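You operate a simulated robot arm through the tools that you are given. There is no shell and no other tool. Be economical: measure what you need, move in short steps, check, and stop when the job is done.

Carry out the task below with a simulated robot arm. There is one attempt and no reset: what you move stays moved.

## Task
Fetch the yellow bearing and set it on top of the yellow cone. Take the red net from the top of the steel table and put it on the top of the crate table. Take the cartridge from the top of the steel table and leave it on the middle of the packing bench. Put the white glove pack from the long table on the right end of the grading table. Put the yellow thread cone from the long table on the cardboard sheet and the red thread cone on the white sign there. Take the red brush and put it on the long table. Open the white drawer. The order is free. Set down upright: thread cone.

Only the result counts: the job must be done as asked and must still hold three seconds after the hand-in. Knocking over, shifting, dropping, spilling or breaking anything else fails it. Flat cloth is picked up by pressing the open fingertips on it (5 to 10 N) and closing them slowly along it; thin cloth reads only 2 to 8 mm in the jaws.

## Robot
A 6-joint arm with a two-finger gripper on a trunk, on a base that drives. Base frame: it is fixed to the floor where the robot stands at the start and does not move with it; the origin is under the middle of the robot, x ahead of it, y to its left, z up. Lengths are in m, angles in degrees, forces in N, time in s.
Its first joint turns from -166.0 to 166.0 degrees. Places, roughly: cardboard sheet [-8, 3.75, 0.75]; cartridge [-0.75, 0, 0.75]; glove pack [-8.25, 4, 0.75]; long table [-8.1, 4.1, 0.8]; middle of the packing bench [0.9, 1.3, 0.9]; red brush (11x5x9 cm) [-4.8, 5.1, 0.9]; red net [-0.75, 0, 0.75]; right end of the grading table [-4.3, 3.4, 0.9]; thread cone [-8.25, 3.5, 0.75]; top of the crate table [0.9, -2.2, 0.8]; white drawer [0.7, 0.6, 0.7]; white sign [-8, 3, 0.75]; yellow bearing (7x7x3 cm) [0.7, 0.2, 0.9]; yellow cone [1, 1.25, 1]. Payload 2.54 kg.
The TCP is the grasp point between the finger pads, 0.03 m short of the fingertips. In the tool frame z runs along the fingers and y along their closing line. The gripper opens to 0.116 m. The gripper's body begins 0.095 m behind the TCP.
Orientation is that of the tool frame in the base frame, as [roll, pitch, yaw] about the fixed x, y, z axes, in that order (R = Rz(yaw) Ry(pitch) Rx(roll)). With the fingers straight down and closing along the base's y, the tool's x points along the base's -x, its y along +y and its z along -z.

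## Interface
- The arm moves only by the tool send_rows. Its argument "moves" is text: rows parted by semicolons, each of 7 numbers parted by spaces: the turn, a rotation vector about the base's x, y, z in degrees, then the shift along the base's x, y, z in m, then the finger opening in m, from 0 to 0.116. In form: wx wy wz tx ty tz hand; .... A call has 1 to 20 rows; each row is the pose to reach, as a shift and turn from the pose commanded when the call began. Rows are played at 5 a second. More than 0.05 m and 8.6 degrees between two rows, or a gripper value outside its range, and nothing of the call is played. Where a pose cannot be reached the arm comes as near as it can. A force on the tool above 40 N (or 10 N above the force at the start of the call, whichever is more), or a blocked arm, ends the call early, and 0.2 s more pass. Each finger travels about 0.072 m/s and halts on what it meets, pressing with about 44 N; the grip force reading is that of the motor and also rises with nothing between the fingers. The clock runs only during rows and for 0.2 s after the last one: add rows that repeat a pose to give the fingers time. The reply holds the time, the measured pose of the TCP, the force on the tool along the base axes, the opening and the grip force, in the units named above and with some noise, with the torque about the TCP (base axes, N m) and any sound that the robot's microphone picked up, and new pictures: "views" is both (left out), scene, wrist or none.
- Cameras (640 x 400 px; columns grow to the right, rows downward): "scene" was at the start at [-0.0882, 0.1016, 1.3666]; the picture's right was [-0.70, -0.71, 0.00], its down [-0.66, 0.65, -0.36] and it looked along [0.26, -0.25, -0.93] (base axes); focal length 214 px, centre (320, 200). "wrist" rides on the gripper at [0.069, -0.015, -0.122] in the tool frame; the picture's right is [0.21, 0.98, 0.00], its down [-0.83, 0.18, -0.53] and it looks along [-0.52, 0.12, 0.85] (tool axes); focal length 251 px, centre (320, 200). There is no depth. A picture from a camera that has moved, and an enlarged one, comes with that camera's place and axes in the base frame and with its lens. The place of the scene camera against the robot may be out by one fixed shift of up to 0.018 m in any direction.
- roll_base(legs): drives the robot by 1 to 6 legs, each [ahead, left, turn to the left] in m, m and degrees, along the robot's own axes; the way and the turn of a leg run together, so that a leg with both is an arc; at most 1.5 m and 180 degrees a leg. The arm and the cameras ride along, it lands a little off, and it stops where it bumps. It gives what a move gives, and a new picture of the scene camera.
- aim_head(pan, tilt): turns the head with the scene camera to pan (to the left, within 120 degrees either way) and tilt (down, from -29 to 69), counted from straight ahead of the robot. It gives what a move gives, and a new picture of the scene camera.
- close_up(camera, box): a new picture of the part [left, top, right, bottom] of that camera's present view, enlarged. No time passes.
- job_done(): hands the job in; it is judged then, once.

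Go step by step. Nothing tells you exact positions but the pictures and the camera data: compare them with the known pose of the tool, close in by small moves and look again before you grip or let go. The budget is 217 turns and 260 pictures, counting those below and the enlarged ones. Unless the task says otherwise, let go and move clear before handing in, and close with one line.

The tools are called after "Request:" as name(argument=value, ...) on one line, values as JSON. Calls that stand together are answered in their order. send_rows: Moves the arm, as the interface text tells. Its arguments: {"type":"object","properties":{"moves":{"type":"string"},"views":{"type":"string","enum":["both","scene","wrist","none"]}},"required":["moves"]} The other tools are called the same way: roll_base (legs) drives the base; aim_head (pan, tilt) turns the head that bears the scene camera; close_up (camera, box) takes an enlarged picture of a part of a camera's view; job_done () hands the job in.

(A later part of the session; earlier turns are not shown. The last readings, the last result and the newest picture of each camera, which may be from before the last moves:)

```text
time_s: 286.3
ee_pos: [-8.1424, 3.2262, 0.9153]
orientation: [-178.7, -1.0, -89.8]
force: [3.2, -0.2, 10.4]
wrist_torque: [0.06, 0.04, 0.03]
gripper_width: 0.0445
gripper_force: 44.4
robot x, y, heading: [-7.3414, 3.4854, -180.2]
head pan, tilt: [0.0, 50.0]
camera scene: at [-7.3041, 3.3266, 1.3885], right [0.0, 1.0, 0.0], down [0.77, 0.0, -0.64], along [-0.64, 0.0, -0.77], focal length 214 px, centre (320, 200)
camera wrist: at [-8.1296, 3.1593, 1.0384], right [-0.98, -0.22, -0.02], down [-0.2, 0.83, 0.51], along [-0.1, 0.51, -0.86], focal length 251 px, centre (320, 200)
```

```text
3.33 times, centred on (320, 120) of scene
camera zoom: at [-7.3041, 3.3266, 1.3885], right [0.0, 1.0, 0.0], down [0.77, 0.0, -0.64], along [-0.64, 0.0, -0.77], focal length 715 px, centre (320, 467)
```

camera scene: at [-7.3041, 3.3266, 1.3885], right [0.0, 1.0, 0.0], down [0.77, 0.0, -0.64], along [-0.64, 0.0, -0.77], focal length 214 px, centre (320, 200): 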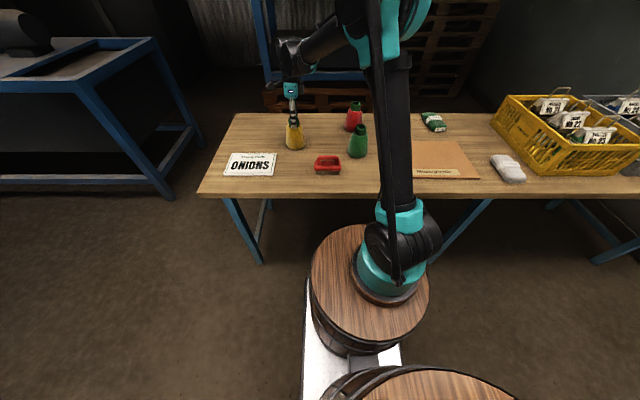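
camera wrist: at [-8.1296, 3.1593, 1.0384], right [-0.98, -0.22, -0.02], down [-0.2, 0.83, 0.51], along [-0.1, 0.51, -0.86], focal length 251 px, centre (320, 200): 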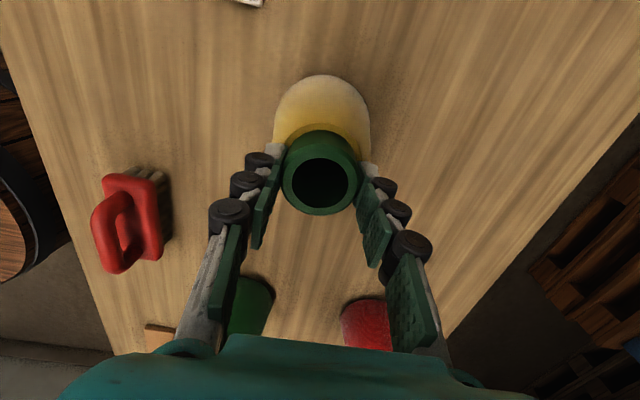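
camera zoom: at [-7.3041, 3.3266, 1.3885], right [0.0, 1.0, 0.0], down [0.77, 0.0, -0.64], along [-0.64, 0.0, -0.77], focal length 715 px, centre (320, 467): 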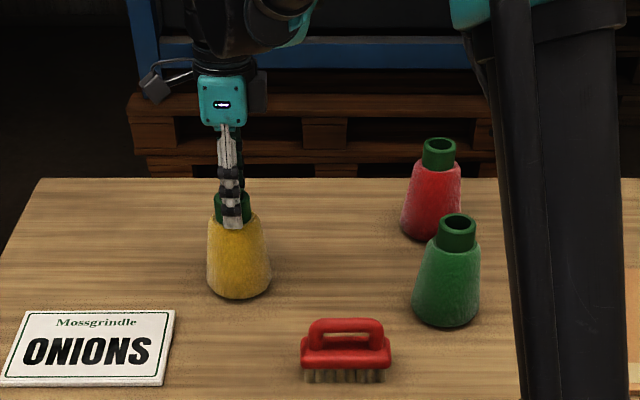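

Gripping the tube at 44 mm. Lifting.

Request:
send_rows(moves="0 0 0 0 0 0.01 0.03;0 0 0 0 0 0.03 0.03;0 0 0 0 0 0.06 0.03;0 0 0 0 0 0.1 0.03;0 0 0 0 0 0.14 0.03;0 0 0 0 0 0.18 0.03;0 0 0 0 0 0.2 0.03")

```text
time_s: 287.9
ee_pos: [-8.1429, 3.2277, 1.1142]
orientation: [-178.6, -1.0, -89.8]
force: [-0.4, 0.2, -2.9]
wrist_torque: [-0.02, -0.01, 0.01]
gripper_width: 0.0444
gripper_force: 43.9
robot x, y, heading: [-7.34, 3.4888, -180.1]
head pan, tilt: [0.0, 50.0]
camera scene: at [-7.3048, 3.3264, 1.3885], right [0.0, 1.0, 0.0], down [0.77, 0.0, -0.64], along [-0.64, 0.0, -0.77], focal length 214 px, centre (320, 200)
camera wrist: at [-8.1306, 3.1606, 1.2373], right [-0.98, -0.22, -0.02], down [-0.2, 0.83, 0.51], along [-0.1, 0.51, -0.86], focal length 251 px, centre (320, 200)
```

scene: 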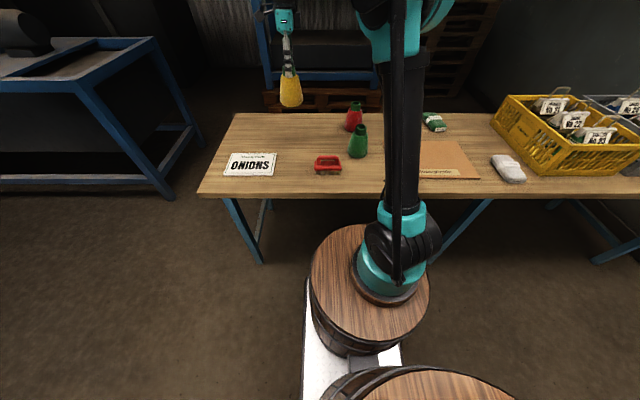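
wrist: 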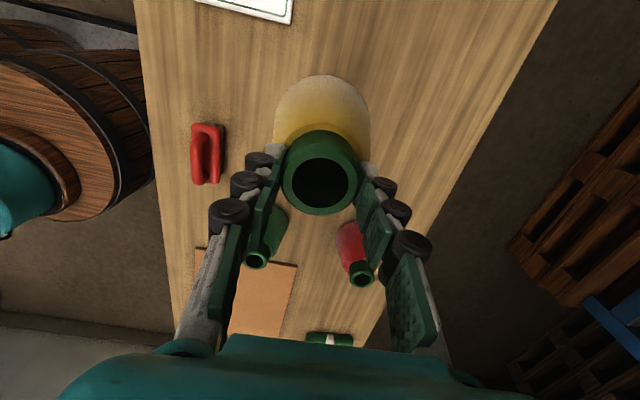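

The yellow cone is held upright. Moving over the cardboard sheet at about (-8.05, 3.80).

Request:
send_rows(moves="0 0 0 0.007 0.045 0 0.03;0 0 0 0.014 0.09 0 0.03;0 0 0 0.021 0.135 0 0.03;0 0 0 0.028 0.18 0 0.03;0 0 0 0.035 0.225 0 0.03;0 0 0 0.042 0.27 0 0.03;0 0 0 0.049 0.315 0 0.03;0 0 0 0.056 0.36 0 0.03;0 0 0 0.063 0.405 0 0.03;0 0 0 0.07 0.45 0 0.03;0 0 0 0.077 0.495 0 0.03;0 0 0 0.085 0.54 0 0.03;0 0 0 0.093 0.575 0 0.03;0 0 0 0.093 0.575 -0.04 0.03;0 0 0 0.093 0.575 -0.08 0.03;0 0 0 0.093 0.575 -0.12 0.03;0 0 0 0.093 0.575 -0.16 0.03;0 0 0 0.093 0.575 -0.16 0.03")

Request:
close_up(camera="scene", box=[360, 60, 500, 200])

```text
time_s: 291.7
ee_pos: [-8.0486, 3.8004, 0.9551]
orientation: [-178.7, -1.0, -89.9]
force: [0.1, -0.8, -1.3]
wrist_torque: [0.0, 0.01, 0.02]
gripper_width: 0.0443
gripper_force: 43.8
robot x, y, heading: [-7.3372, 3.4881, -180.0]
head pan, tilt: [0.0, 50.0]
camera scene: at [-7.3047, 3.3266, 1.3886], right [0.0, 1.0, 0.0], down [0.77, 0.0, -0.64], along [-0.64, 0.0, -0.77], focal length 214 px, centre (320, 200)
camera wrist: at [-8.0354, 3.7337, 1.0772], right [-0.98, -0.22, -0.02], down [-0.2, 0.83, 0.51], along [-0.1, 0.51, -0.86], focal length 251 px, centre (320, 200)
```

scene: 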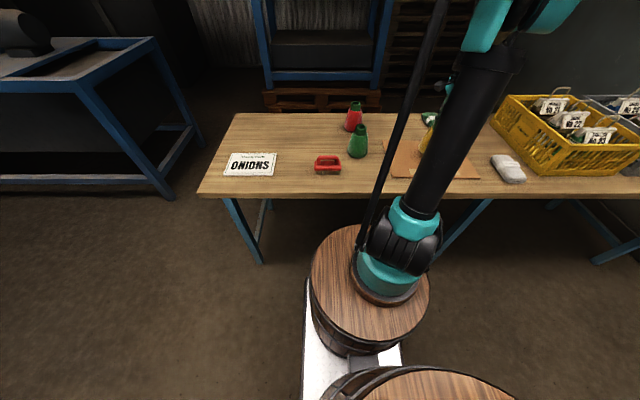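
wrist: 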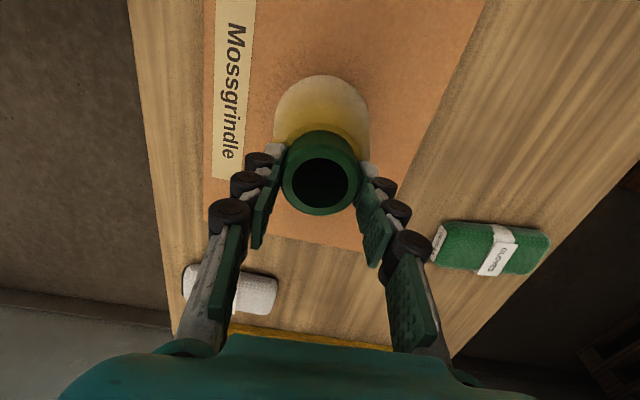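

```text
2.86 times, centred on (430, 130) of scene
camera zoom: at [-7.3047, 3.3266, 1.3886], right [0.0, 1.0, 0.0], down [0.77, 0.0, -0.64], along [-0.64, 0.0, -0.77], focal length 613 px, centre (6, 400)
```

zoom: 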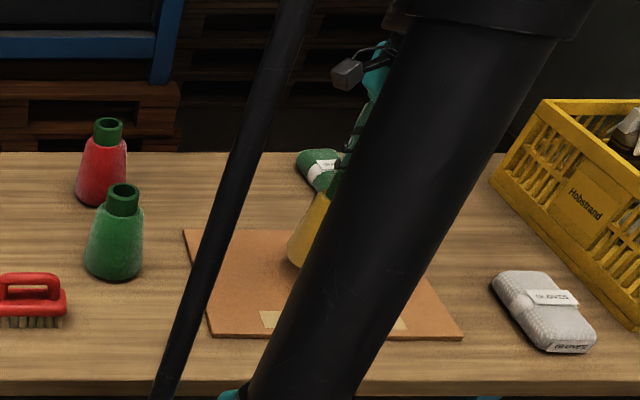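

Well inside the sheet. Lowering gently.

Request:
send_rows(moves="0 0 0 0 0 -0.015 0.03;0 0 0 0 0 -0.025 0.03;0 0 0 0 0 -0.028 0.03;0 0 0 0 0 -0.031 0.03;0 0 0 0 0 -0.031 0.03", views="none")

Request:
send_rows(moves="0 0 0 0 0 -0.002 0.03;0 0 0 0 0 -0.004 0.03;0 0 0 0 0 -0.004 0.03", views="none")

```text
time_s: 292.9
ee_pos: [-8.0481, 3.8011, 0.9247]
orientation: [-178.7, -1.0, -89.7]
force: [-0.9, -1.3, 31.7]
wrist_torque: [-0.09, 0.45, 0.07]
gripper_width: 0.0444
gripper_force: 44.2
robot x, y, heading: [-7.3391, 3.482, -179.9]
head pan, tilt: [0.0, 50.0]
```

```text
time_s: 293.2
ee_pos: [-8.0498, 3.8004, 0.9254]
orientation: [-178.7, -1.0, -89.7]
force: [3.6, -2.4, 22.3]
wrist_torque: [-0.22, -0.02, 0.1]
gripper_width: 0.0446
gripper_force: 44.0
robot x, y, heading: [-7.3395, 3.4826, -179.9]
head pan, tilt: [0.0, 50.0]
stopped in row 1: the force on the tool passed its limit at 48 N (the readings are from after the stop); the commanded pose is now the measured one
```

Contact on the sheet. Releasing and rising.

Request:
send_rows(moves="0 0 0 0 0 0.001 0.048;0 0 0 0 0 0.001 0.055;0 0 0 0 0 0.001 0.07;0 0 0 0 0 0.001 0.08;0 0 0 0 0 0.03 0.08;0 0 0 0 0 0.07 0.08;0 0 0 0 0 0.11 0.08;0 0 0 0 0 0.15 0.08;0 0 0 0 0 0.18 0.08")

```text
time_s: 295.2
ee_pos: [-8.0495, 3.8024, 1.1055]
orientation: [-178.6, -1.1, -89.8]
force: [0.2, 0.3, 0.4]
wrist_torque: [0.0, -0.04, 0.02]
gripper_width: 0.0799
gripper_force: 0.2
robot x, y, heading: [-7.3398, 3.4874, -180.1]
head pan, tilt: [0.0, 50.0]
camera scene: at [-7.3047, 3.3266, 1.3886], right [0.0, 1.0, 0.0], down [0.77, 0.0, -0.64], along [-0.64, 0.0, -0.77], focal length 214 px, centre (320, 200)
camera wrist: at [-8.0376, 3.7359, 1.2274], right [-0.98, -0.22, -0.02], down [-0.2, 0.83, 0.51], along [-0.1, 0.51, -0.86], focal length 251 px, centre (320, 200)
```

scene: 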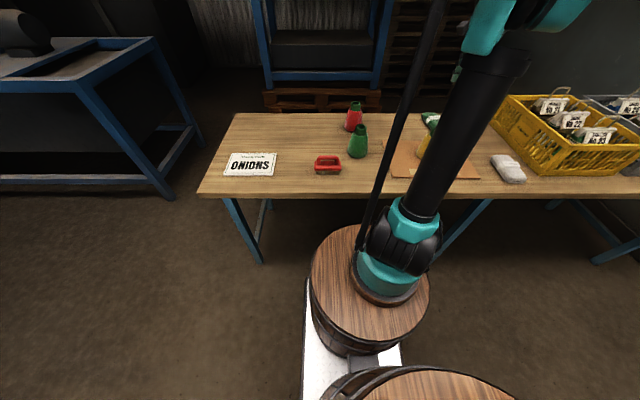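
wrist: 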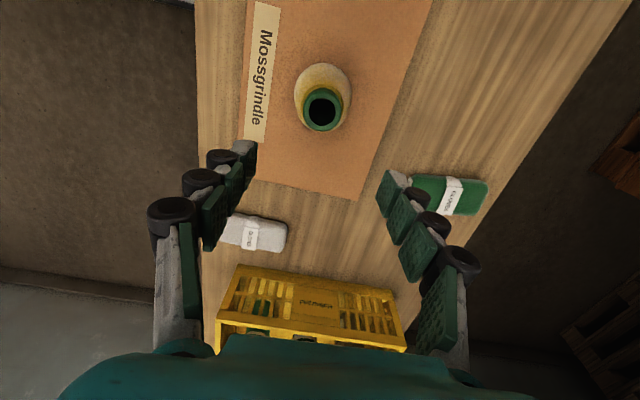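

The yellow cone stands on the cardboard. Next the red cone, tube at about (-8.274, 3.491).

Request:
send_rows(moves="0 0 0 -0.025 -0.0346 0 0.08;0 0 0 -0.05 -0.069 0 0.08;0 0 0 -0.075 -0.104 0 0.08;0 0 0 -0.1 -0.138 0 0.08;0 0 0 -0.125 -0.173 0 0.08;0 0 0 -0.15 -0.208 0 0.08;0 0 0 -0.175 -0.242 0 0.08;0 0 0 -0.2 -0.277 0 0.08;0 0 0 -0.225 -0.311 0 0.08;0 0 0 -0.225 -0.311 -0.04 0.08;0 0 0 -0.225 -0.311 -0.08 0.08;0 0 0 -0.225 -0.311 -0.08 0.08", views="both")

```text
time_s: 297.8
ee_pos: [-8.2757, 3.4875, 1.022]
orientation: [-178.7, -1.1, -89.8]
force: [0.2, 0.3, 0.0]
wrist_torque: [-0.02, 0.02, -0.01]
gripper_width: 0.0801
gripper_force: 0.0
robot x, y, heading: [-7.3418, 3.4854, -180.0]
head pan, tilt: [0.0, 50.0]
camera scene: at [-7.3046, 3.3265, 1.3885], right [0.0, 1.0, 0.0], down [0.77, 0.0, -0.64], along [-0.64, 0.0, -0.77], focal length 214 px, centre (320, 200)
camera wrist: at [-8.2641, 3.4214, 1.1458], right [-0.98, -0.22, -0.02], down [-0.2, 0.83, 0.51], along [-0.1, 0.51, -0.86], focal length 251 px, centre (320, 200)
```

scene: 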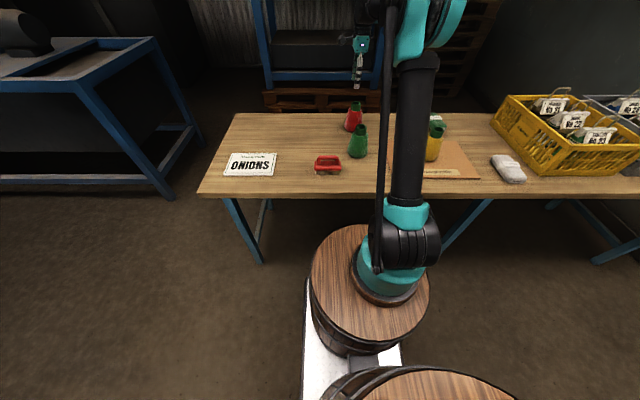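
wrist: 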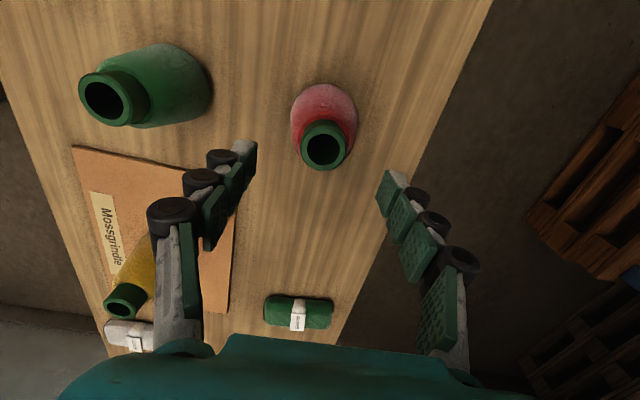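

Request:
send_rows(moves="0 0 0 -0.006 0.015 -0.03 0.08;0 0 0 -0.006 0.015 -0.06 0.08;0 0 0 -0.006 0.015 -0.09 0.08;0 0 0 -0.006 0.015 -0.106 0.08;0 0 0 -0.006 0.015 -0.106 0.065;0 0 0 -0.006 0.015 -0.106 0.05;0 0 0 -0.006 0.015 -0.106 0.035;0 0 0 -0.006 0.015 -0.106 0.03;0 0 0 -0.006 0.015 -0.106 0.03")

```text
time_s: 299.8
ee_pos: [-8.2817, 3.5059, 0.9169]
orientation: [-178.7, -1.1, -89.8]
force: [0.6, -0.3, 0.4]
wrist_torque: [0.02, -0.01, 0.02]
gripper_width: 0.0446
gripper_force: 44.3
robot x, y, heading: [-7.3366, 3.4823, -180.2]
head pan, tilt: [0.0, 50.0]
camera scene: at [-7.3047, 3.3265, 1.3885], right [0.0, 1.0, 0.0], down [0.77, 0.0, -0.64], along [-0.64, 0.0, -0.77], focal length 214 px, centre (320, 200)
camera wrist: at [-8.2699, 3.4385, 1.0407], right [-0.98, -0.22, -0.02], down [-0.2, 0.83, 0.51], along [-0.1, 0.51, -0.86], focal length 251 px, centre (320, 200)
```

scene: 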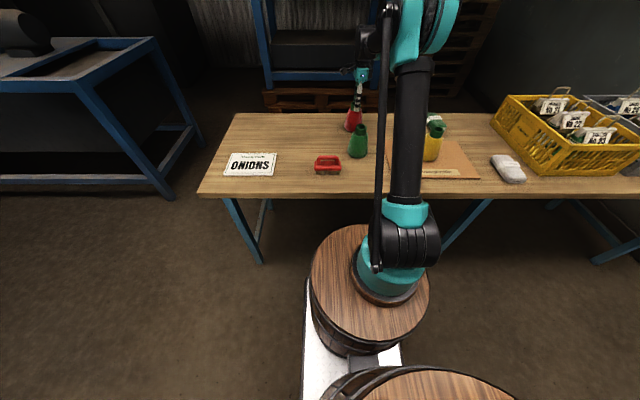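
wrist: 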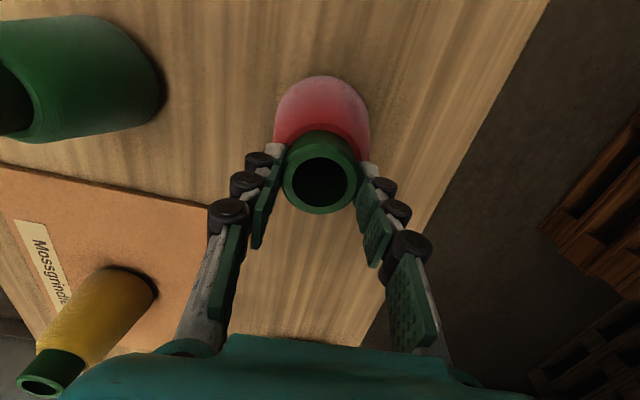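

Gripped at 45 mm. Lifting and carrying to the white sign at about (-8.015, 3.025).

Request:
send_rows(moves="0 0 0 0 0 0.03 0.03;0 0 0 0 0 0.07 0.03;0 0 0 0 0 0.11 0.03;0 0 0 0 0 0.15 0.03;0 0 0 0 0 0.198 0.03;0 0 0 0.0205 -0.037 0.198 0.03;0 0 0 0.041 -0.074 0.198 0.03;0 0 0 0.0615 -0.111 0.198 0.03;0 0 0 0.082 -0.148 0.198 0.03;0 0 0 0.1025 -0.185 0.198 0.03;0 0 0 0.123 -0.222 0.198 0.03;0 0 0 0.1435 -0.259 0.198 0.03;0 0 0 0.164 -0.296 0.198 0.03;0 0 0 0.1845 -0.333 0.198 0.03;0 0 0 0.205 -0.37 0.198 0.03;0 0 0 0.2255 -0.407 0.198 0.03;0 0 0 0.246 -0.444 0.198 0.03;0 0 0 0.267 -0.481 0.198 0.03;0 0 0 0.267 -0.481 0.198 0.03")

```text
time_s: 303.8
ee_pos: [-8.0136, 3.0229, 1.1177]
orientation: [-178.7, -1.0, -89.8]
force: [-0.7, 0.5, -1.2]
wrist_torque: [-0.02, 0.01, -0.01]
gripper_width: 0.0446
gripper_force: 44.5
robot x, y, heading: [-7.3408, 3.4891, -180.0]
head pan, tilt: [0.0, 50.0]
camera scene: at [-7.3047, 3.3264, 1.3885], right [0.0, 1.0, 0.0], down [0.77, 0.0, -0.64], along [-0.64, 0.0, -0.77], focal length 214 px, centre (320, 200)
camera wrist: at [-8.0013, 2.9556, 1.2401], right [-0.98, -0.22, -0.02], down [-0.2, 0.83, 0.51], along [-0.1, 0.51, -0.86], focal length 251 px, centre (320, 200)
```

scene: 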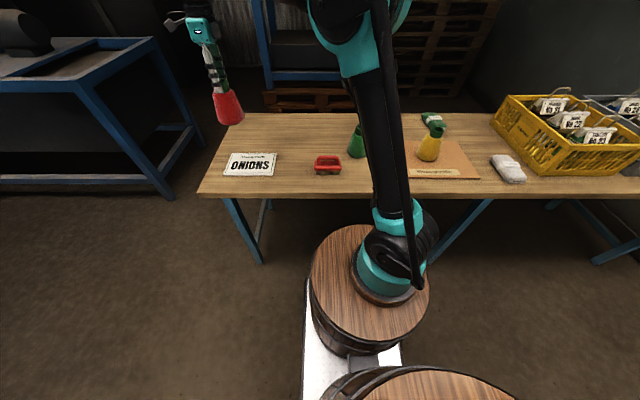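
wrist: 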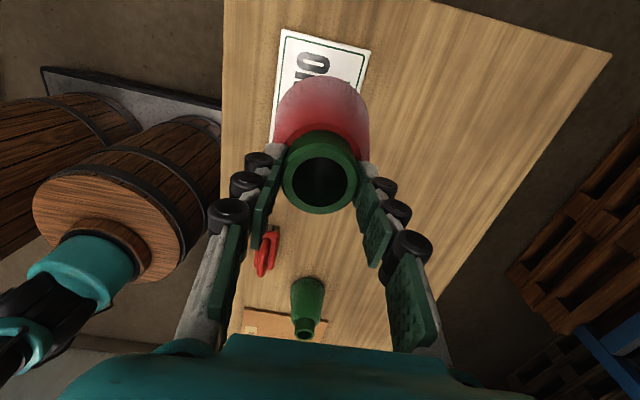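

The sign spans x -7.935…-8.07, y 2.945…3.13. I'll centre on (-8.003, 3.038) and lower.

Request:
send_rows(moves="0 0 0 0.01 0.015 -0.03 0.03;0 0 0 0.01 0.015 -0.07 0.03;0 0 0 0.01 0.015 -0.11 0.03;0 0 0 0.01 0.015 -0.15 0.03;0 0 0 0.01 0.015 -0.175 0.03;0 0 0 0.01 0.015 -0.175 0.03")

Request:
close_up(camera="scene", box=[200, 90, 320, 200])

```text
time_s: 305.2
ee_pos: [-8.0026, 3.0375, 0.9397]
orientation: [-178.7, -1.0, -89.7]
force: [-0.4, 0.2, -0.7]
wrist_torque: [0.02, 0.02, -0.01]
gripper_width: 0.0446
gripper_force: 43.8
robot x, y, heading: [-7.3397, 3.4867, -180.3]
head pan, tilt: [0.0, 50.0]
camera scene: at [-7.3047, 3.3264, 1.3885], right [0.0, 1.0, 0.0], down [0.77, 0.0, -0.64], along [-0.64, 0.0, -0.77], focal length 214 px, centre (320, 200)
camera wrist: at [-7.9904, 2.9713, 1.0634], right [-0.98, -0.22, -0.02], down [-0.2, 0.83, 0.51], along [-0.1, 0.51, -0.86], focal length 251 px, centre (320, 200)
```

scene: 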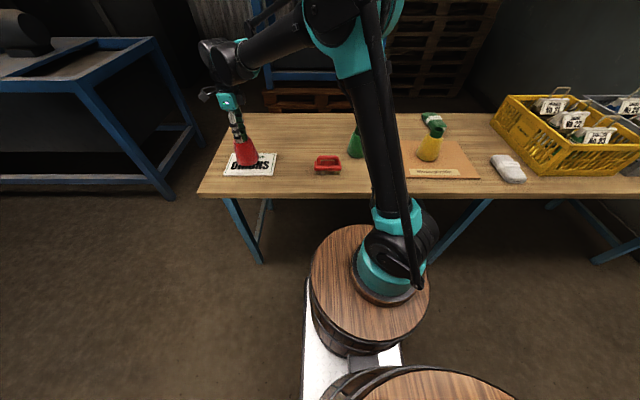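
wrist: 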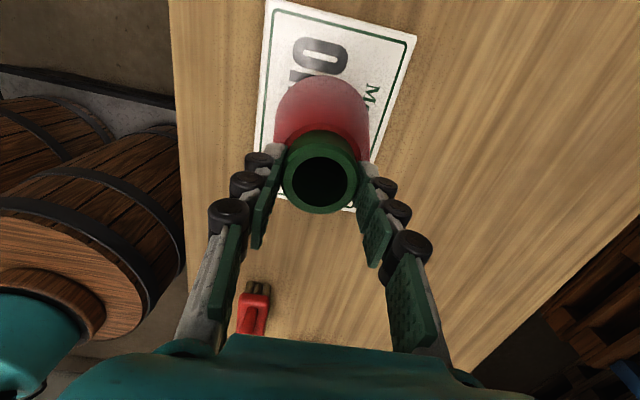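

```text
3.64 times, centred on (260, 145) of scene
camera zoom: at [-7.3047, 3.3264, 1.3885], right [0.0, 1.0, 0.0], down [0.77, 0.0, -0.64], along [-0.64, 0.0, -0.77], focal length 780 px, centre (538, 400)
```

zoom: 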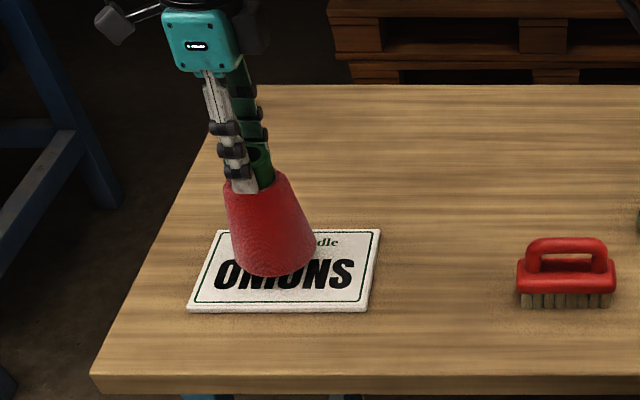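

Centred on the sign. Lowering to contact.

Request:
send_rows(moves="0 0 0 0 0 -0.006 0.03;0 0 0 0 0 -0.01 0.03;0 0 0 0 0 -0.013 0.03;0 0 0 0 0 -0.016 0.03;0 0 0 0 0 -0.016 0.03", views="none")

```text
time_s: 306.4
ee_pos: [-8.0027, 3.038, 0.9287]
orientation: [-178.7, -1.1, -89.8]
force: [3.3, -0.3, 16.5]
wrist_torque: [0.2, 0.06, 0.02]
gripper_width: 0.0447
gripper_force: 44.0
robot x, y, heading: [-7.3399, 3.4843, -179.9]
head pan, tilt: [0.0, 50.0]
stopped in row 5: the force on the tool passed its limit at 42 N (the readings are from after the stop); the commanded pose is now the measured one
```

Contact reached. Releasing and lifting.

Request:
send_rows(moves="0 0 0 0 0 0 0.048;0 0 0 0 0 0 0.055;0 0 0 0 0 0 0.07;0 0 0 0 0 0 0.08;0 0 0 0 0 0.03 0.08;0 0 0 0 0 0.07 0.08;0 0 0 0 0 0.11 0.08;0 0 0 0 0 0.15 0.08;0 0 0 0 0 0.19 0.1;0 0 0 0 0 0.23 0.116")

Request:
close_up(camera="scene", box=[200, 90, 520, 200])

```text
time_s: 308.6
ee_pos: [-8.0035, 3.0372, 1.1572]
orientation: [-178.7, -1.2, -89.8]
force: [0.2, 0.1, -0.2]
wrist_torque: [0.04, 0.0, -0.01]
gripper_width: 0.1159
gripper_force: 0.0
robot x, y, heading: [-7.3403, 3.4853, -180.1]
head pan, tilt: [0.0, 50.0]
camera scene: at [-7.3047, 3.3263, 1.3885], right [0.0, 1.0, 0.0], down [0.77, 0.0, -0.64], along [-0.64, 0.0, -0.77], focal length 214 px, centre (320, 200)
camera wrist: at [-7.9916, 2.9703, 1.2803], right [-0.98, -0.22, -0.02], down [-0.2, 0.84, 0.51], along [-0.1, 0.51, -0.86], focal length 251 px, centre (320, 200)
```

scene: 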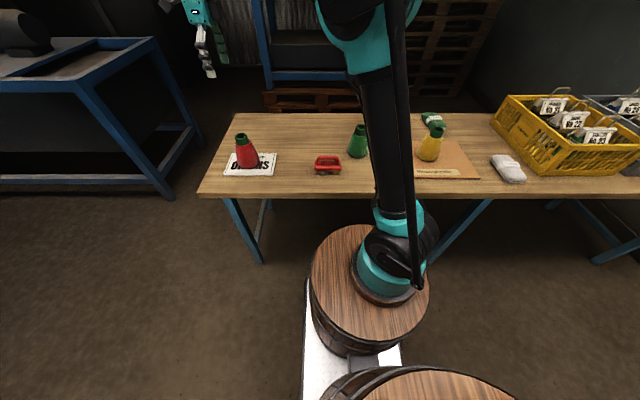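
wrist: 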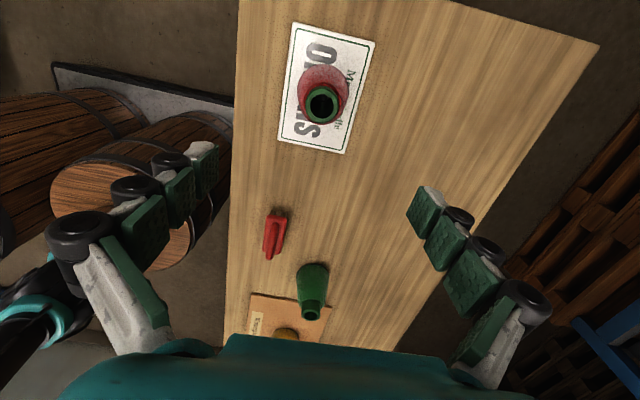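

```text
2.00 times, centred on (360, 145) of scene
camera zoom: at [-7.3047, 3.3263, 1.3885], right [0.0, 1.0, 0.0], down [0.77, 0.0, -0.64], along [-0.64, 0.0, -0.77], focal length 429 px, centre (240, 310)
```

zoom: 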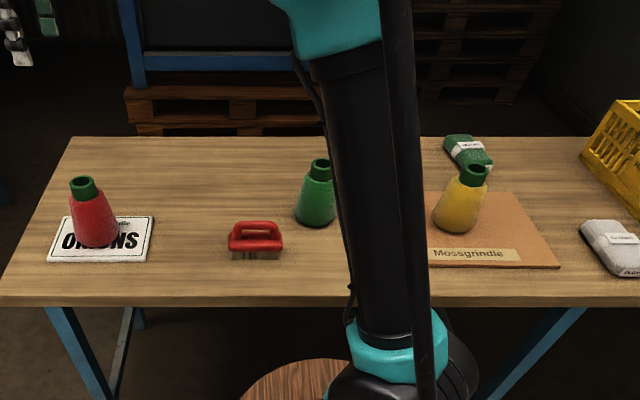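

Both thread cones stand upright in place. Now the white glove pack at about (-7.976, 4.115); I'll shift the base right and move over it.

Request:
roll_base(legs=[[0, -0.5, 0]])

Request:
send_rows(moves="0 0 0 0.002 0.045 0 0.116;0 0 0 0.004 0.09 0 0.116;0 0 0 0.006 0.135 0 0.116;0 0 0 0.008 0.18 0 0.116;0 0 0 0.01 0.225 0 0.116;0 0 0 0.012 0.27 0 0.116;0 0 0 0.014 0.315 0 0.116;0 0 0 0.016 0.36 0 0.116;0 0 0 0.018 0.405 0 0.116;0 0 0 0.02 0.45 0 0.116;0 0 0 0.022 0.49 0 0.116;0 0 0 0.024 0.52 0 0.116;0 0 0 0.024 0.52 0 0.116")

```text
time_s: 311.5
ee_pos: [-8.0038, 3.5369, 1.157]
orientation: [-178.6, -1.1, -89.9]
force: [0.1, -0.5, -0.5]
wrist_torque: [-0.01, -0.04, 0.01]
gripper_width: 0.1159
gripper_force: 0.1
robot x, y, heading: [-7.3386, 3.9858, 179.7]
head pan, tilt: [0.0, 50.0]
camera scene: at [-7.3047, 3.826, 1.3885], right [0.0, 1.0, 0.0], down [0.77, 0.0, -0.64], along [-0.64, 0.0, -0.77], focal length 214 px, centre (320, 200)
```

scene: 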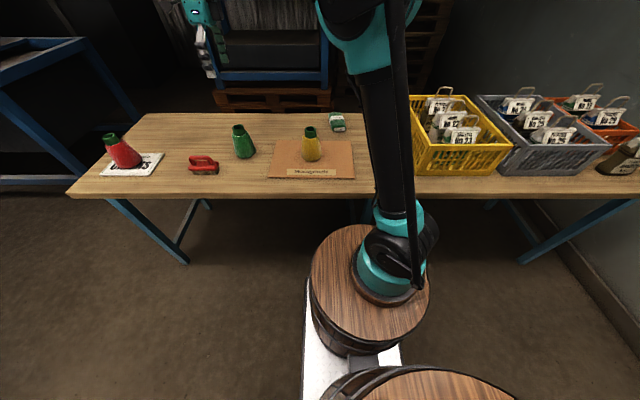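

```text
time_s: 314.3
ee_pos: [-7.9802, 4.0571, 1.1587]
orientation: [-178.8, -1.1, -89.8]
force: [0.3, 0.0, 0.7]
wrist_torque: [0.02, 0.03, -0.02]
gripper_width: 0.1161
gripper_force: 0.1
robot x, y, heading: [-7.3387, 3.9866, 180.0]
head pan, tilt: [0.0, 50.0]
camera scene: at [-7.3046, 3.8261, 1.3885], right [0.0, 1.0, 0.0], down [0.77, 0.0, -0.64], along [-0.64, 0.0, -0.77], focal length 214 px, centre (320, 200)
camera wrist: at [-7.9684, 3.9913, 1.2811], right [-0.98, -0.22, -0.02], down [-0.2, 0.84, 0.51], along [-0.1, 0.5, -0.86], focal length 251 px, centre (320, 200)
```

scene: 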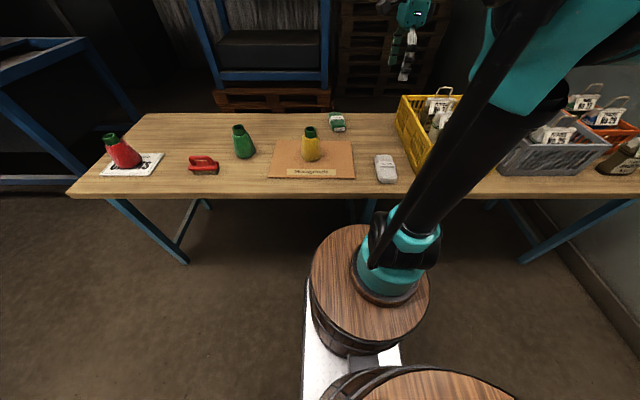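
wrist: 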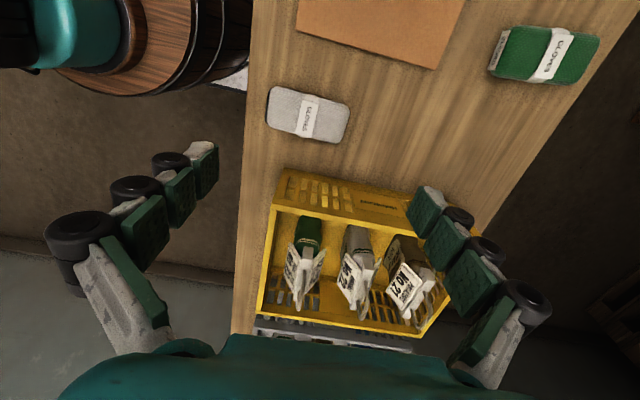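

The pack is x -7.89…-8.03, y 4.06…4.135, with the yellow crate close on its +y side. I'll grip it across y near its front end, where the crate doesn't reach. First I'll shift the base for a better wrist angle.

Request:
roll_base(legs=[[0, 0.2, 0]])

Request:
send_rows(moves="0 0 -8 0.005 0.02 0 0.09;0 0 -16 0.01 0.04 0 0.09;0 0 -24 0.015 0.06 0 0.09;0 0 -32 0.02 0.08 0 0.09;0 0 -40 0.025 0.1 0 0.09;0 0 -48 0.03 0.12 0 0.09;0 0 -56 0.035 0.14 0 0.09;0 0 -64 0.04 0.16 0 0.09;0 0 -72 0.045 0.18 0 0.09;0 0 -80 0.05 0.2 0 0.09;0 0 -86 0.055 0.22 0 0.09;0 0 -90 0.06 0.24 0 0.09;0 0 -90 0.06 0.24 -0.04 0.09;0 0 -90 0.06 0.24 -0.08 0.09;0 0 -90 0.06 0.24 -0.08 0.09")

```text
time_s: 315.9
ee_pos: [-7.981, 3.856, 1.1583]
orientation: [-178.7, -1.2, -89.5]
force: [-0.5, 0.4, -0.8]
wrist_torque: [0.0, -0.03, 0.01]
gripper_width: 0.116
gripper_force: 0.1
robot x, y, heading: [-7.3383, 3.7881, -180.1]
head pan, tilt: [0.0, 50.0]
camera scene: at [-7.3038, 3.6273, 1.3885], right [0.0, 1.0, 0.0], down [0.77, 0.0, -0.64], along [-0.64, 0.0, -0.77], focal length 214 px, centre (320, 200)
```

scene: 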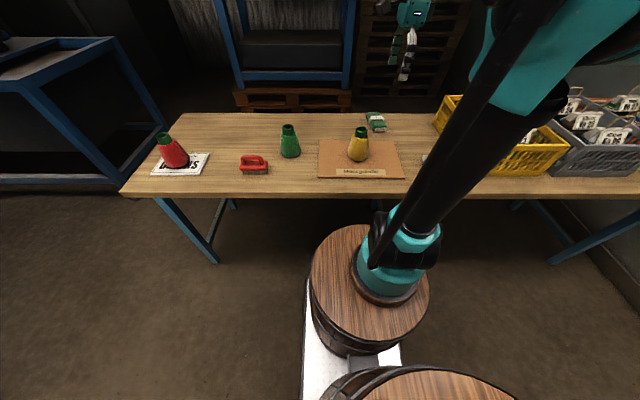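

```text
time_s: 319.1
ee_pos: [-7.9213, 4.0958, 1.0771]
orientation: [-178.7, -1.1, -179.6]
force: [-0.2, -0.5, 0.8]
wrist_torque: [0.02, -0.02, -0.02]
gripper_width: 0.09
gripper_force: 0.0
robot x, y, heading: [-7.3392, 3.7887, -179.8]
head pan, tilt: [0.0, 50.0]
camera scene: at [-7.3039, 3.6274, 1.3885], right [0.0, 1.0, 0.0], down [0.77, 0.0, -0.64], along [-0.64, 0.0, -0.77], focal length 214 px, centre (320, 200)
camera wrist: at [-7.9875, 4.0826, 1.1998], right [-0.22, 0.98, -0.02], down [0.83, 0.2, 0.51], along [0.5, 0.1, -0.86], focal length 251 px, centre (320, 200)
```

scene: 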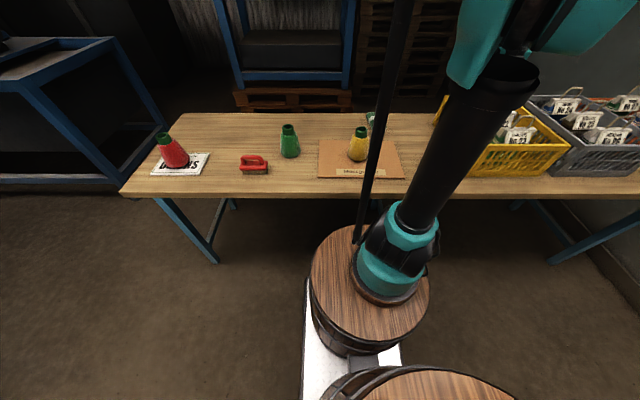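
wrist: 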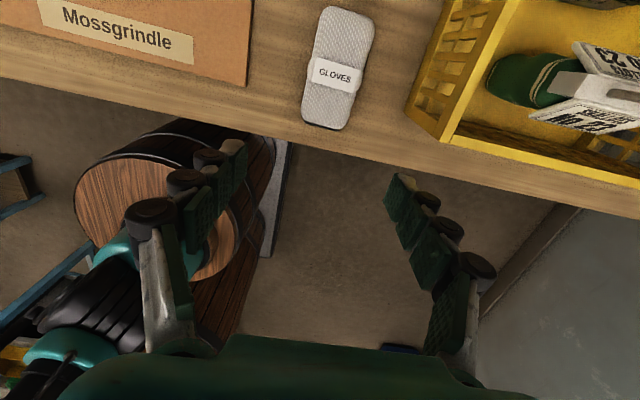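

The crate wall is 5–9 cm beyond the pack, so I can grip at its middle (-7.96, 4.103). Descending.

Request:
send_rows(moves="0 0 0 -0.02 0.004 -0.02 0.1;0 0 0 -0.038 0.007 -0.06 0.1;0 0 0 -0.038 0.007 -0.1 0.1;0 0 0 -0.038 0.007 -0.14 0.1;0 0 0 -0.038 0.007 -0.18 0.1;0 0 0 -0.038 0.007 -0.21 0.1;0 0 0 -0.038 0.007 -0.21 0.1", views="wrist")

```text
time_s: 320.7
ee_pos: [-7.9613, 4.1035, 0.869]
orientation: [-178.7, -1.1, -179.5]
force: [-0.4, 0.5, -0.7]
wrist_torque: [0.0, -0.04, 0.01]
gripper_width: 0.1
gripper_force: 0.0
robot x, y, heading: [-7.3417, 3.7842, -179.8]
head pan, tilt: [0.0, 50.0]
camera wrist: at [-8.0274, 4.091, 0.9931], right [-0.22, 0.98, -0.02], down [0.83, 0.2, 0.51], along [0.5, 0.1, -0.86], focal length 251 px, centre (320, 200)
```

wrist: 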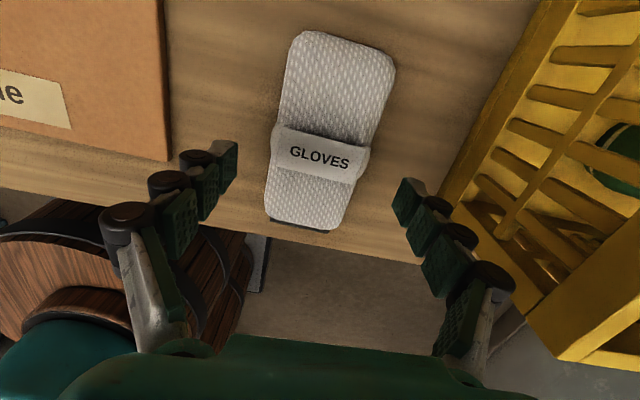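

Request:
send_rows(moves="0 0 0 -0.01 0 -0.02 0.1;0 0 0 -0.01 0 -0.04 0.1;0 0 0 -0.01 0 -0.052 0.1;0 0 0 -0.01 0 -0.052 0.08;0 0 0 -0.01 0 -0.052 0.065;0 0 0 -0.01 0 -0.052 0.05;0 0 0 -0.01 0 -0.052 0.04;0 0 0 -0.01 0 -0.052 0.04", views="wrist")

```text
time_s: 322.5
ee_pos: [-7.9692, 4.1043, 0.8166]
orientation: [-178.8, -1.1, -179.7]
force: [1.0, 0.9, 3.3]
wrist_torque: [0.17, -0.03, -0.16]
gripper_width: 0.0744
gripper_force: 43.8
robot x, y, heading: [-7.3404, 3.7861, -179.9]
head pan, tilt: [0.0, 50.0]
camera wrist: at [-8.0366, 4.0915, 0.9389], right [-0.22, 0.98, -0.02], down [0.83, 0.2, 0.51], along [0.5, 0.1, -0.86], focal length 251 px, centre (320, 200)
```

wrist: 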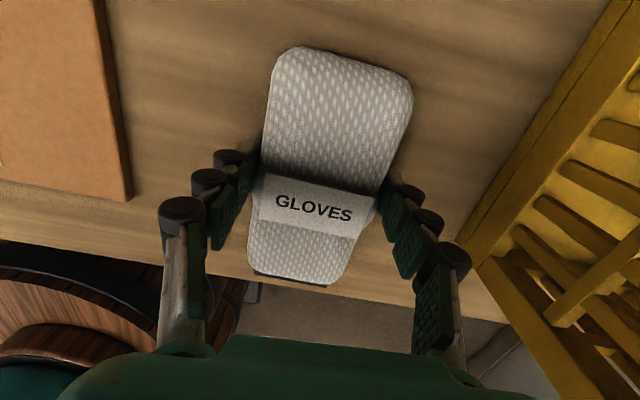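

Gripped at 74 mm. Lifting the pack.

Request:
send_rows(moves="0 0 0 0 0 0.02 0.04;0 0 0 0 0 0.05 0.04;0 0 0 0 0 0.1 0.04;0 0 0 0 0 0.15 0.04;0 0 0 0 0 0.2 0.04;0 0 0 0 0 0.25 0.04;0 0 0 0 0 0.3 0.04;0 0 0 0 0 0.34 0.04")

```text
time_s: 324.3
ee_pos: [-7.9671, 4.1024, 1.1563]
orientation: [-178.7, -1.2, -179.6]
force: [0.4, -0.4, -0.7]
wrist_torque: [0.01, -0.01, -0.03]
gripper_width: 0.0746
gripper_force: 43.8
robot x, y, heading: [-7.3358, 3.7904, -179.7]
head pan, tilt: [0.0, 50.0]
camera scene: at [-7.3039, 3.6274, 1.3886], right [0.0, 1.0, 0.0], down [0.77, 0.0, -0.64], along [-0.64, 0.0, -0.77], focal length 214 px, centre (320, 200)
camera wrist: at [-8.0334, 4.0903, 1.281], right [-0.22, 0.97, -0.02], down [0.83, 0.2, 0.51], along [0.5, 0.1, -0.86], focal length 251 px, centre (320, 200)
```

scene: 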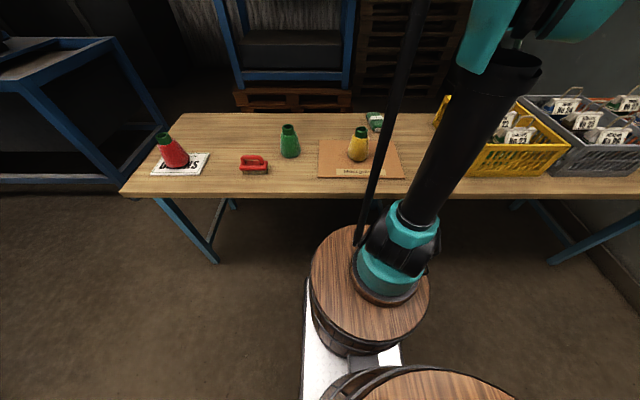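
wrist: 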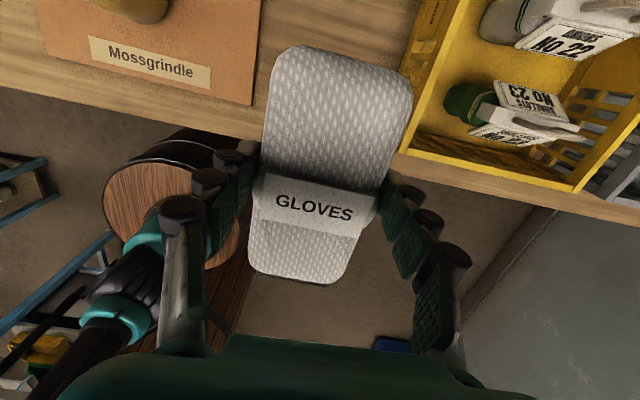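

The glove pack is held. I'll retract the arm, then drive back along the aisle to the grading table's right end.

Request:
send_rows(moves="0 0 7.5 0.013 -0.026 0 0.04;0 0 15 0.026 -0.052 0 0.04;0 0 22.5 0.039 -0.078 0 0.04;0 0 30 0.052 -0.104 0 0.04;0 0 37.5 0.065 -0.13 0 0.04;0 0 45 0.078 -0.156 0 0.04;0 0 52.5 0.091 -0.182 0 0.04;0 0 60 0.104 -0.208 0 0.04;0 0 67.5 0.117 -0.234 0 0.04;0 0 75 0.13 -0.26 0 0.04;0 0 82.5 0.145 -0.286 0.01 0.04;0 0 90 0.157 -0.312 0.03 0.04", views="none")

Request:
roll_base(legs=[[0, -0.6, 0], [-1.5, 0, 0], [-1.1, 0, 0]])

```text
time_s: 326.9
ee_pos: [-7.8132, 3.7891, 1.1868]
orientation: [-178.8, -1.0, -89.5]
force: [0.1, -0.4, -1.3]
wrist_torque: [-0.03, -0.03, -0.01]
gripper_width: 0.0742
gripper_force: 44.4
robot x, y, heading: [-7.3371, 3.7873, -180.0]
head pan, tilt: [0.0, 50.0]
```

```text
time_s: 342.6
ee_pos: [-5.2092, 4.4192, 1.1853]
orientation: [-178.7, -1.1, -89.0]
force: [-0.5, 0.2, -1.1]
wrist_torque: [0.0, -0.03, -0.02]
gripper_width: 0.0739
gripper_force: 44.0
robot x, y, heading: [-4.7373, 4.4189, -179.2]
head pan, tilt: [0.0, 50.0]
camera scene: at [-4.6982, 4.2608, 1.3885], right [-0.01, 1.0, 0.0], down [0.77, 0.01, -0.64], along [-0.64, -0.01, -0.77], focal length 214 px, centre (320, 200)
```

scene: 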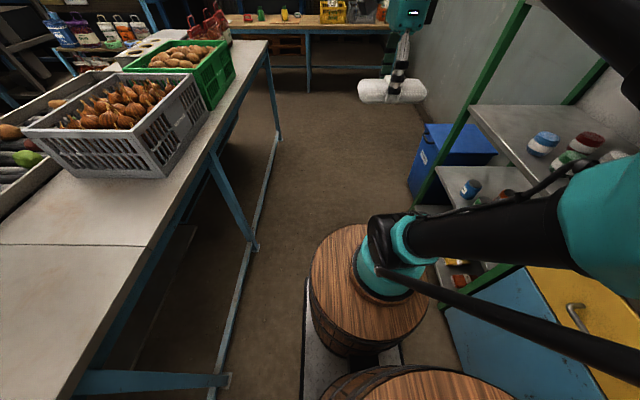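

Request:
roll_base(legs=[[-0.4, 0, -0.8]])

Request:
aim_head(pan=85, tilt=42)

```text
time_s: 345.1
ee_pos: [-4.8091, 4.4282, 1.186]
orientation: [-178.7, -1.1, -89.6]
force: [0.2, -1.3, -0.8]
wrist_torque: [-0.01, -0.01, 0.0]
gripper_width: 0.0734
gripper_force: 44.1
robot x, y, heading: [-4.3331, 4.4215, -179.8]
head pan, tilt: [0.0, 50.0]
camera scene: at [-4.2996, 4.2634, 1.3885], right [0.0, 1.0, 0.0], down [0.77, 0.0, -0.64], along [-0.64, 0.0, -0.77], focal length 214 px, centre (320, 200)
```

scene: 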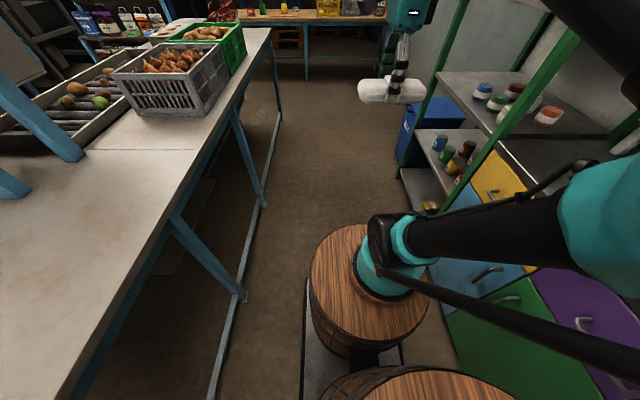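

```text
time_s: 346.7
ee_pos: [-4.8092, 4.4283, 1.1848]
orientation: [-178.8, -1.2, -89.7]
force: [0.4, 0.2, -1.1]
wrist_torque: [-0.02, 0.02, 0.04]
gripper_width: 0.0736
gripper_force: 43.7
robot x, y, heading: [-4.342, 4.4204, -180.0]
head pan, tilt: [85.0, 42.0]
camera scene: at [-4.2298, 4.1802, 1.3998], right [-1.0, 0.09, 0.0], down [0.06, 0.67, -0.74], along [-0.06, -0.74, -0.67], focal length 214 px, centre (320, 200)
```

scene: 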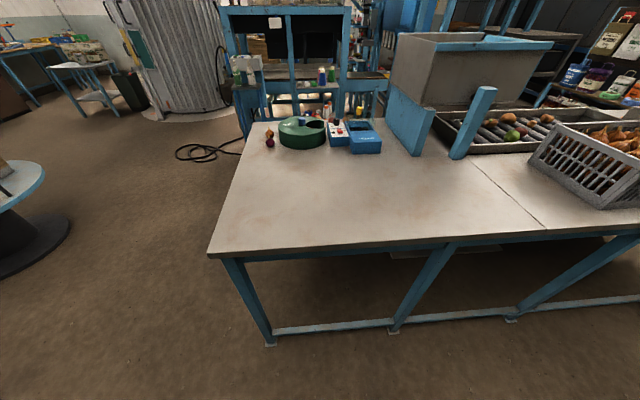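

The grading table's right end has a large free area; I'll aim for about (-4.25, 3.53). First I strafe a little closer and swing the arm left.

Request:
roll_base(legs=[[0, 0.12, 0]])

Request:
send_rows(moves="0 0 4.85 0.0017 -0.0397 0 0.04;0 0 9.7 0.0067 -0.0792 0 0.04;0 0 14.55 0.0151 -0.1181 0 0.04;0 0 19.4 0.0267 -0.1561 0 0.04;0 0 24.25 0.0415 -0.193 0 0.04;0 0 29.1 0.0593 -0.2286 0 0.04;0 0 33.95 0.0801 -0.2625 0 0.04;0 0 38.8 0.1037 -0.2945 0 0.04;0 0 43.65 0.1299 -0.3244 0 0.04;0 0 48.5 0.1586 -0.352 0 0.04;0 0 53.35 0.1895 -0.3771 0 0.04;0 0 58.2 0.2223 -0.3995 0 0.04;0 0 63.05 0.257 -0.419 0 0.04;0 0 67.9 0.2932 -0.4355 0 0.04;0 0 72.75 0.3306 -0.4489 0 0.04;0 0 77.6 0.3691 -0.459 0 0.04;0 0 82.45 0.4082 -0.4659 0 0.04;0 0 87.3 0.4479 -0.4695 0 0.04;0 0 92.15 0.4876 -0.4697 0 0.04;0 0 97 0.5273 -0.4665 0 0.04")

```text
time_s: 347.9
ee_pos: [-4.807, 4.3101, 1.1859]
orientation: [-178.6, -1.1, -89.6]
force: [-0.3, 0.4, -0.6]
wrist_torque: [-0.03, 0.01, 0.05]
gripper_width: 0.0737
gripper_force: 44.0
robot x, y, heading: [-4.3338, 4.3062, -180.3]
head pan, tilt: [85.0, 42.0]
camera scene: at [-4.2296, 4.0623, 1.3998], right [-1.0, 0.09, 0.0], down [0.06, 0.67, -0.74], along [-0.06, -0.74, -0.67], focal length 214 px, centre (320, 200)
```

scene: 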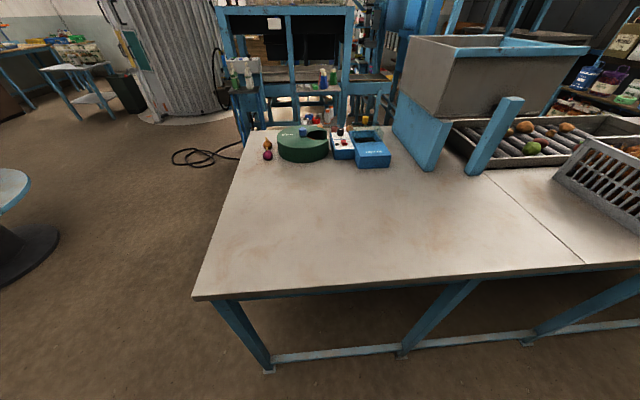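

```text
time_s: 352.1
ee_pos: [-4.2814, 3.8432, 1.1867]
orientation: [-178.7, -1.1, 7.3]
force: [-0.1, -0.9, 0.1]
wrist_torque: [-0.01, -0.01, 0.02]
gripper_width: 0.0739
gripper_force: 44.5
robot x, y, heading: [-4.3357, 4.3058, -179.9]
head pan, tilt: [85.0, 42.0]
camera scene: at [-4.2299, 4.0622, 1.3998], right [-1.0, 0.09, 0.0], down [0.06, 0.67, -0.74], along [-0.06, -0.74, -0.67], focal length 214 px, centre (320, 200)
camera wrist: at [-4.2165, 3.8644, 1.3097], right [0.34, -0.94, -0.02], down [-0.8, -0.3, 0.51], along [-0.49, -0.16, -0.86], focal length 251 px, centre (320, 200)
```

scene: 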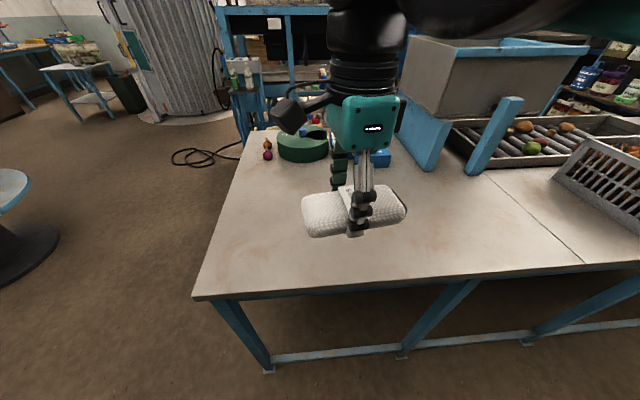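
wrist: 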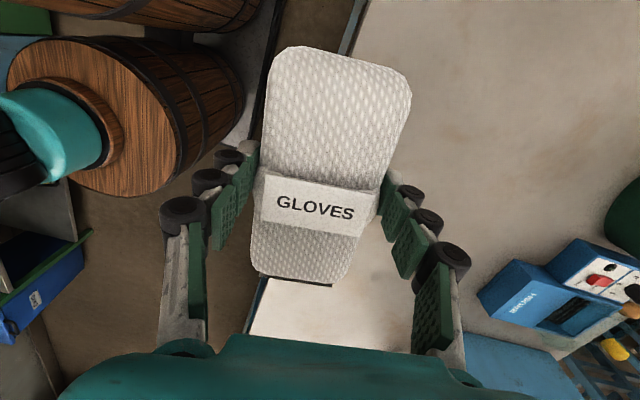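

Request:
send_rows(moves="0 0 0 0.006 -0.045 0 0.04;0 0 0 0.012 -0.09 0 0.04;0 0 0 0.018 -0.135 0 0.04;0 0 0 0.024 -0.18 0 0.04;0 0 0 0.03 -0.225 0 0.04;0 0 0 0.036 -0.27 0 0.04;0 0 0 0.04 -0.31 0 0.04;0 0 0 0.04 -0.31 -0.045 0.04;0 0 0 0.04 -0.31 -0.09 0.04;0 0 0 0.04 -0.31 -0.135 0.04;0 0 0 0.04 -0.31 -0.18 0.04;0 0 0 0.04 -0.31 -0.21 0.04;0 0 0 0.04 -0.31 -0.21 0.04")

```text
time_s: 354.9
ee_pos: [-4.2418, 3.534, 0.9757]
orientation: [-178.6, -1.1, 7.3]
force: [-0.4, -0.5, -0.9]
wrist_torque: [-0.03, 0.01, 0.01]
gripper_width: 0.0739
gripper_force: 43.9
out of reach, approached as far as the arm can: row 5, 6, 7, 8, 9, 10
robot x, y, heading: [-4.3353, 4.303, -180.1]
head pan, tilt: [85.0, 42.0]
camera scene: at [-4.2295, 4.062, 1.3997], right [-1.0, 0.09, 0.0], down [0.06, 0.67, -0.74], along [-0.06, -0.74, -0.67], focal length 214 px, centre (320, 200)
camera wrist: at [-4.1768, 3.555, 1.0985], right [0.34, -0.94, -0.02], down [-0.8, -0.3, 0.51], along [-0.49, -0.16, -0.86], focal length 251 px, centre (320, 200)
```

scene: 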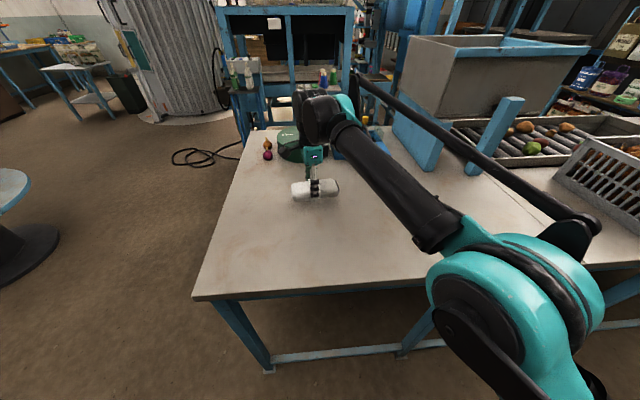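
wrist: 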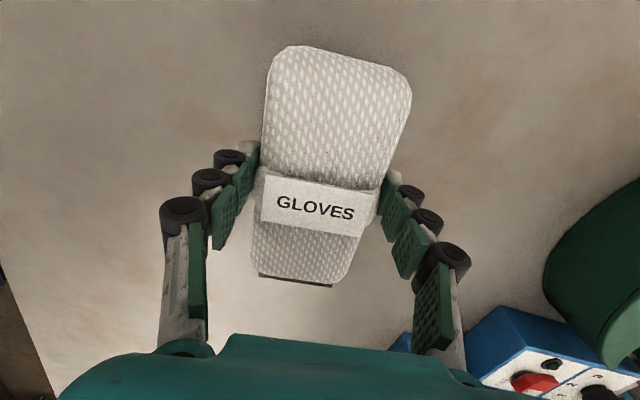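

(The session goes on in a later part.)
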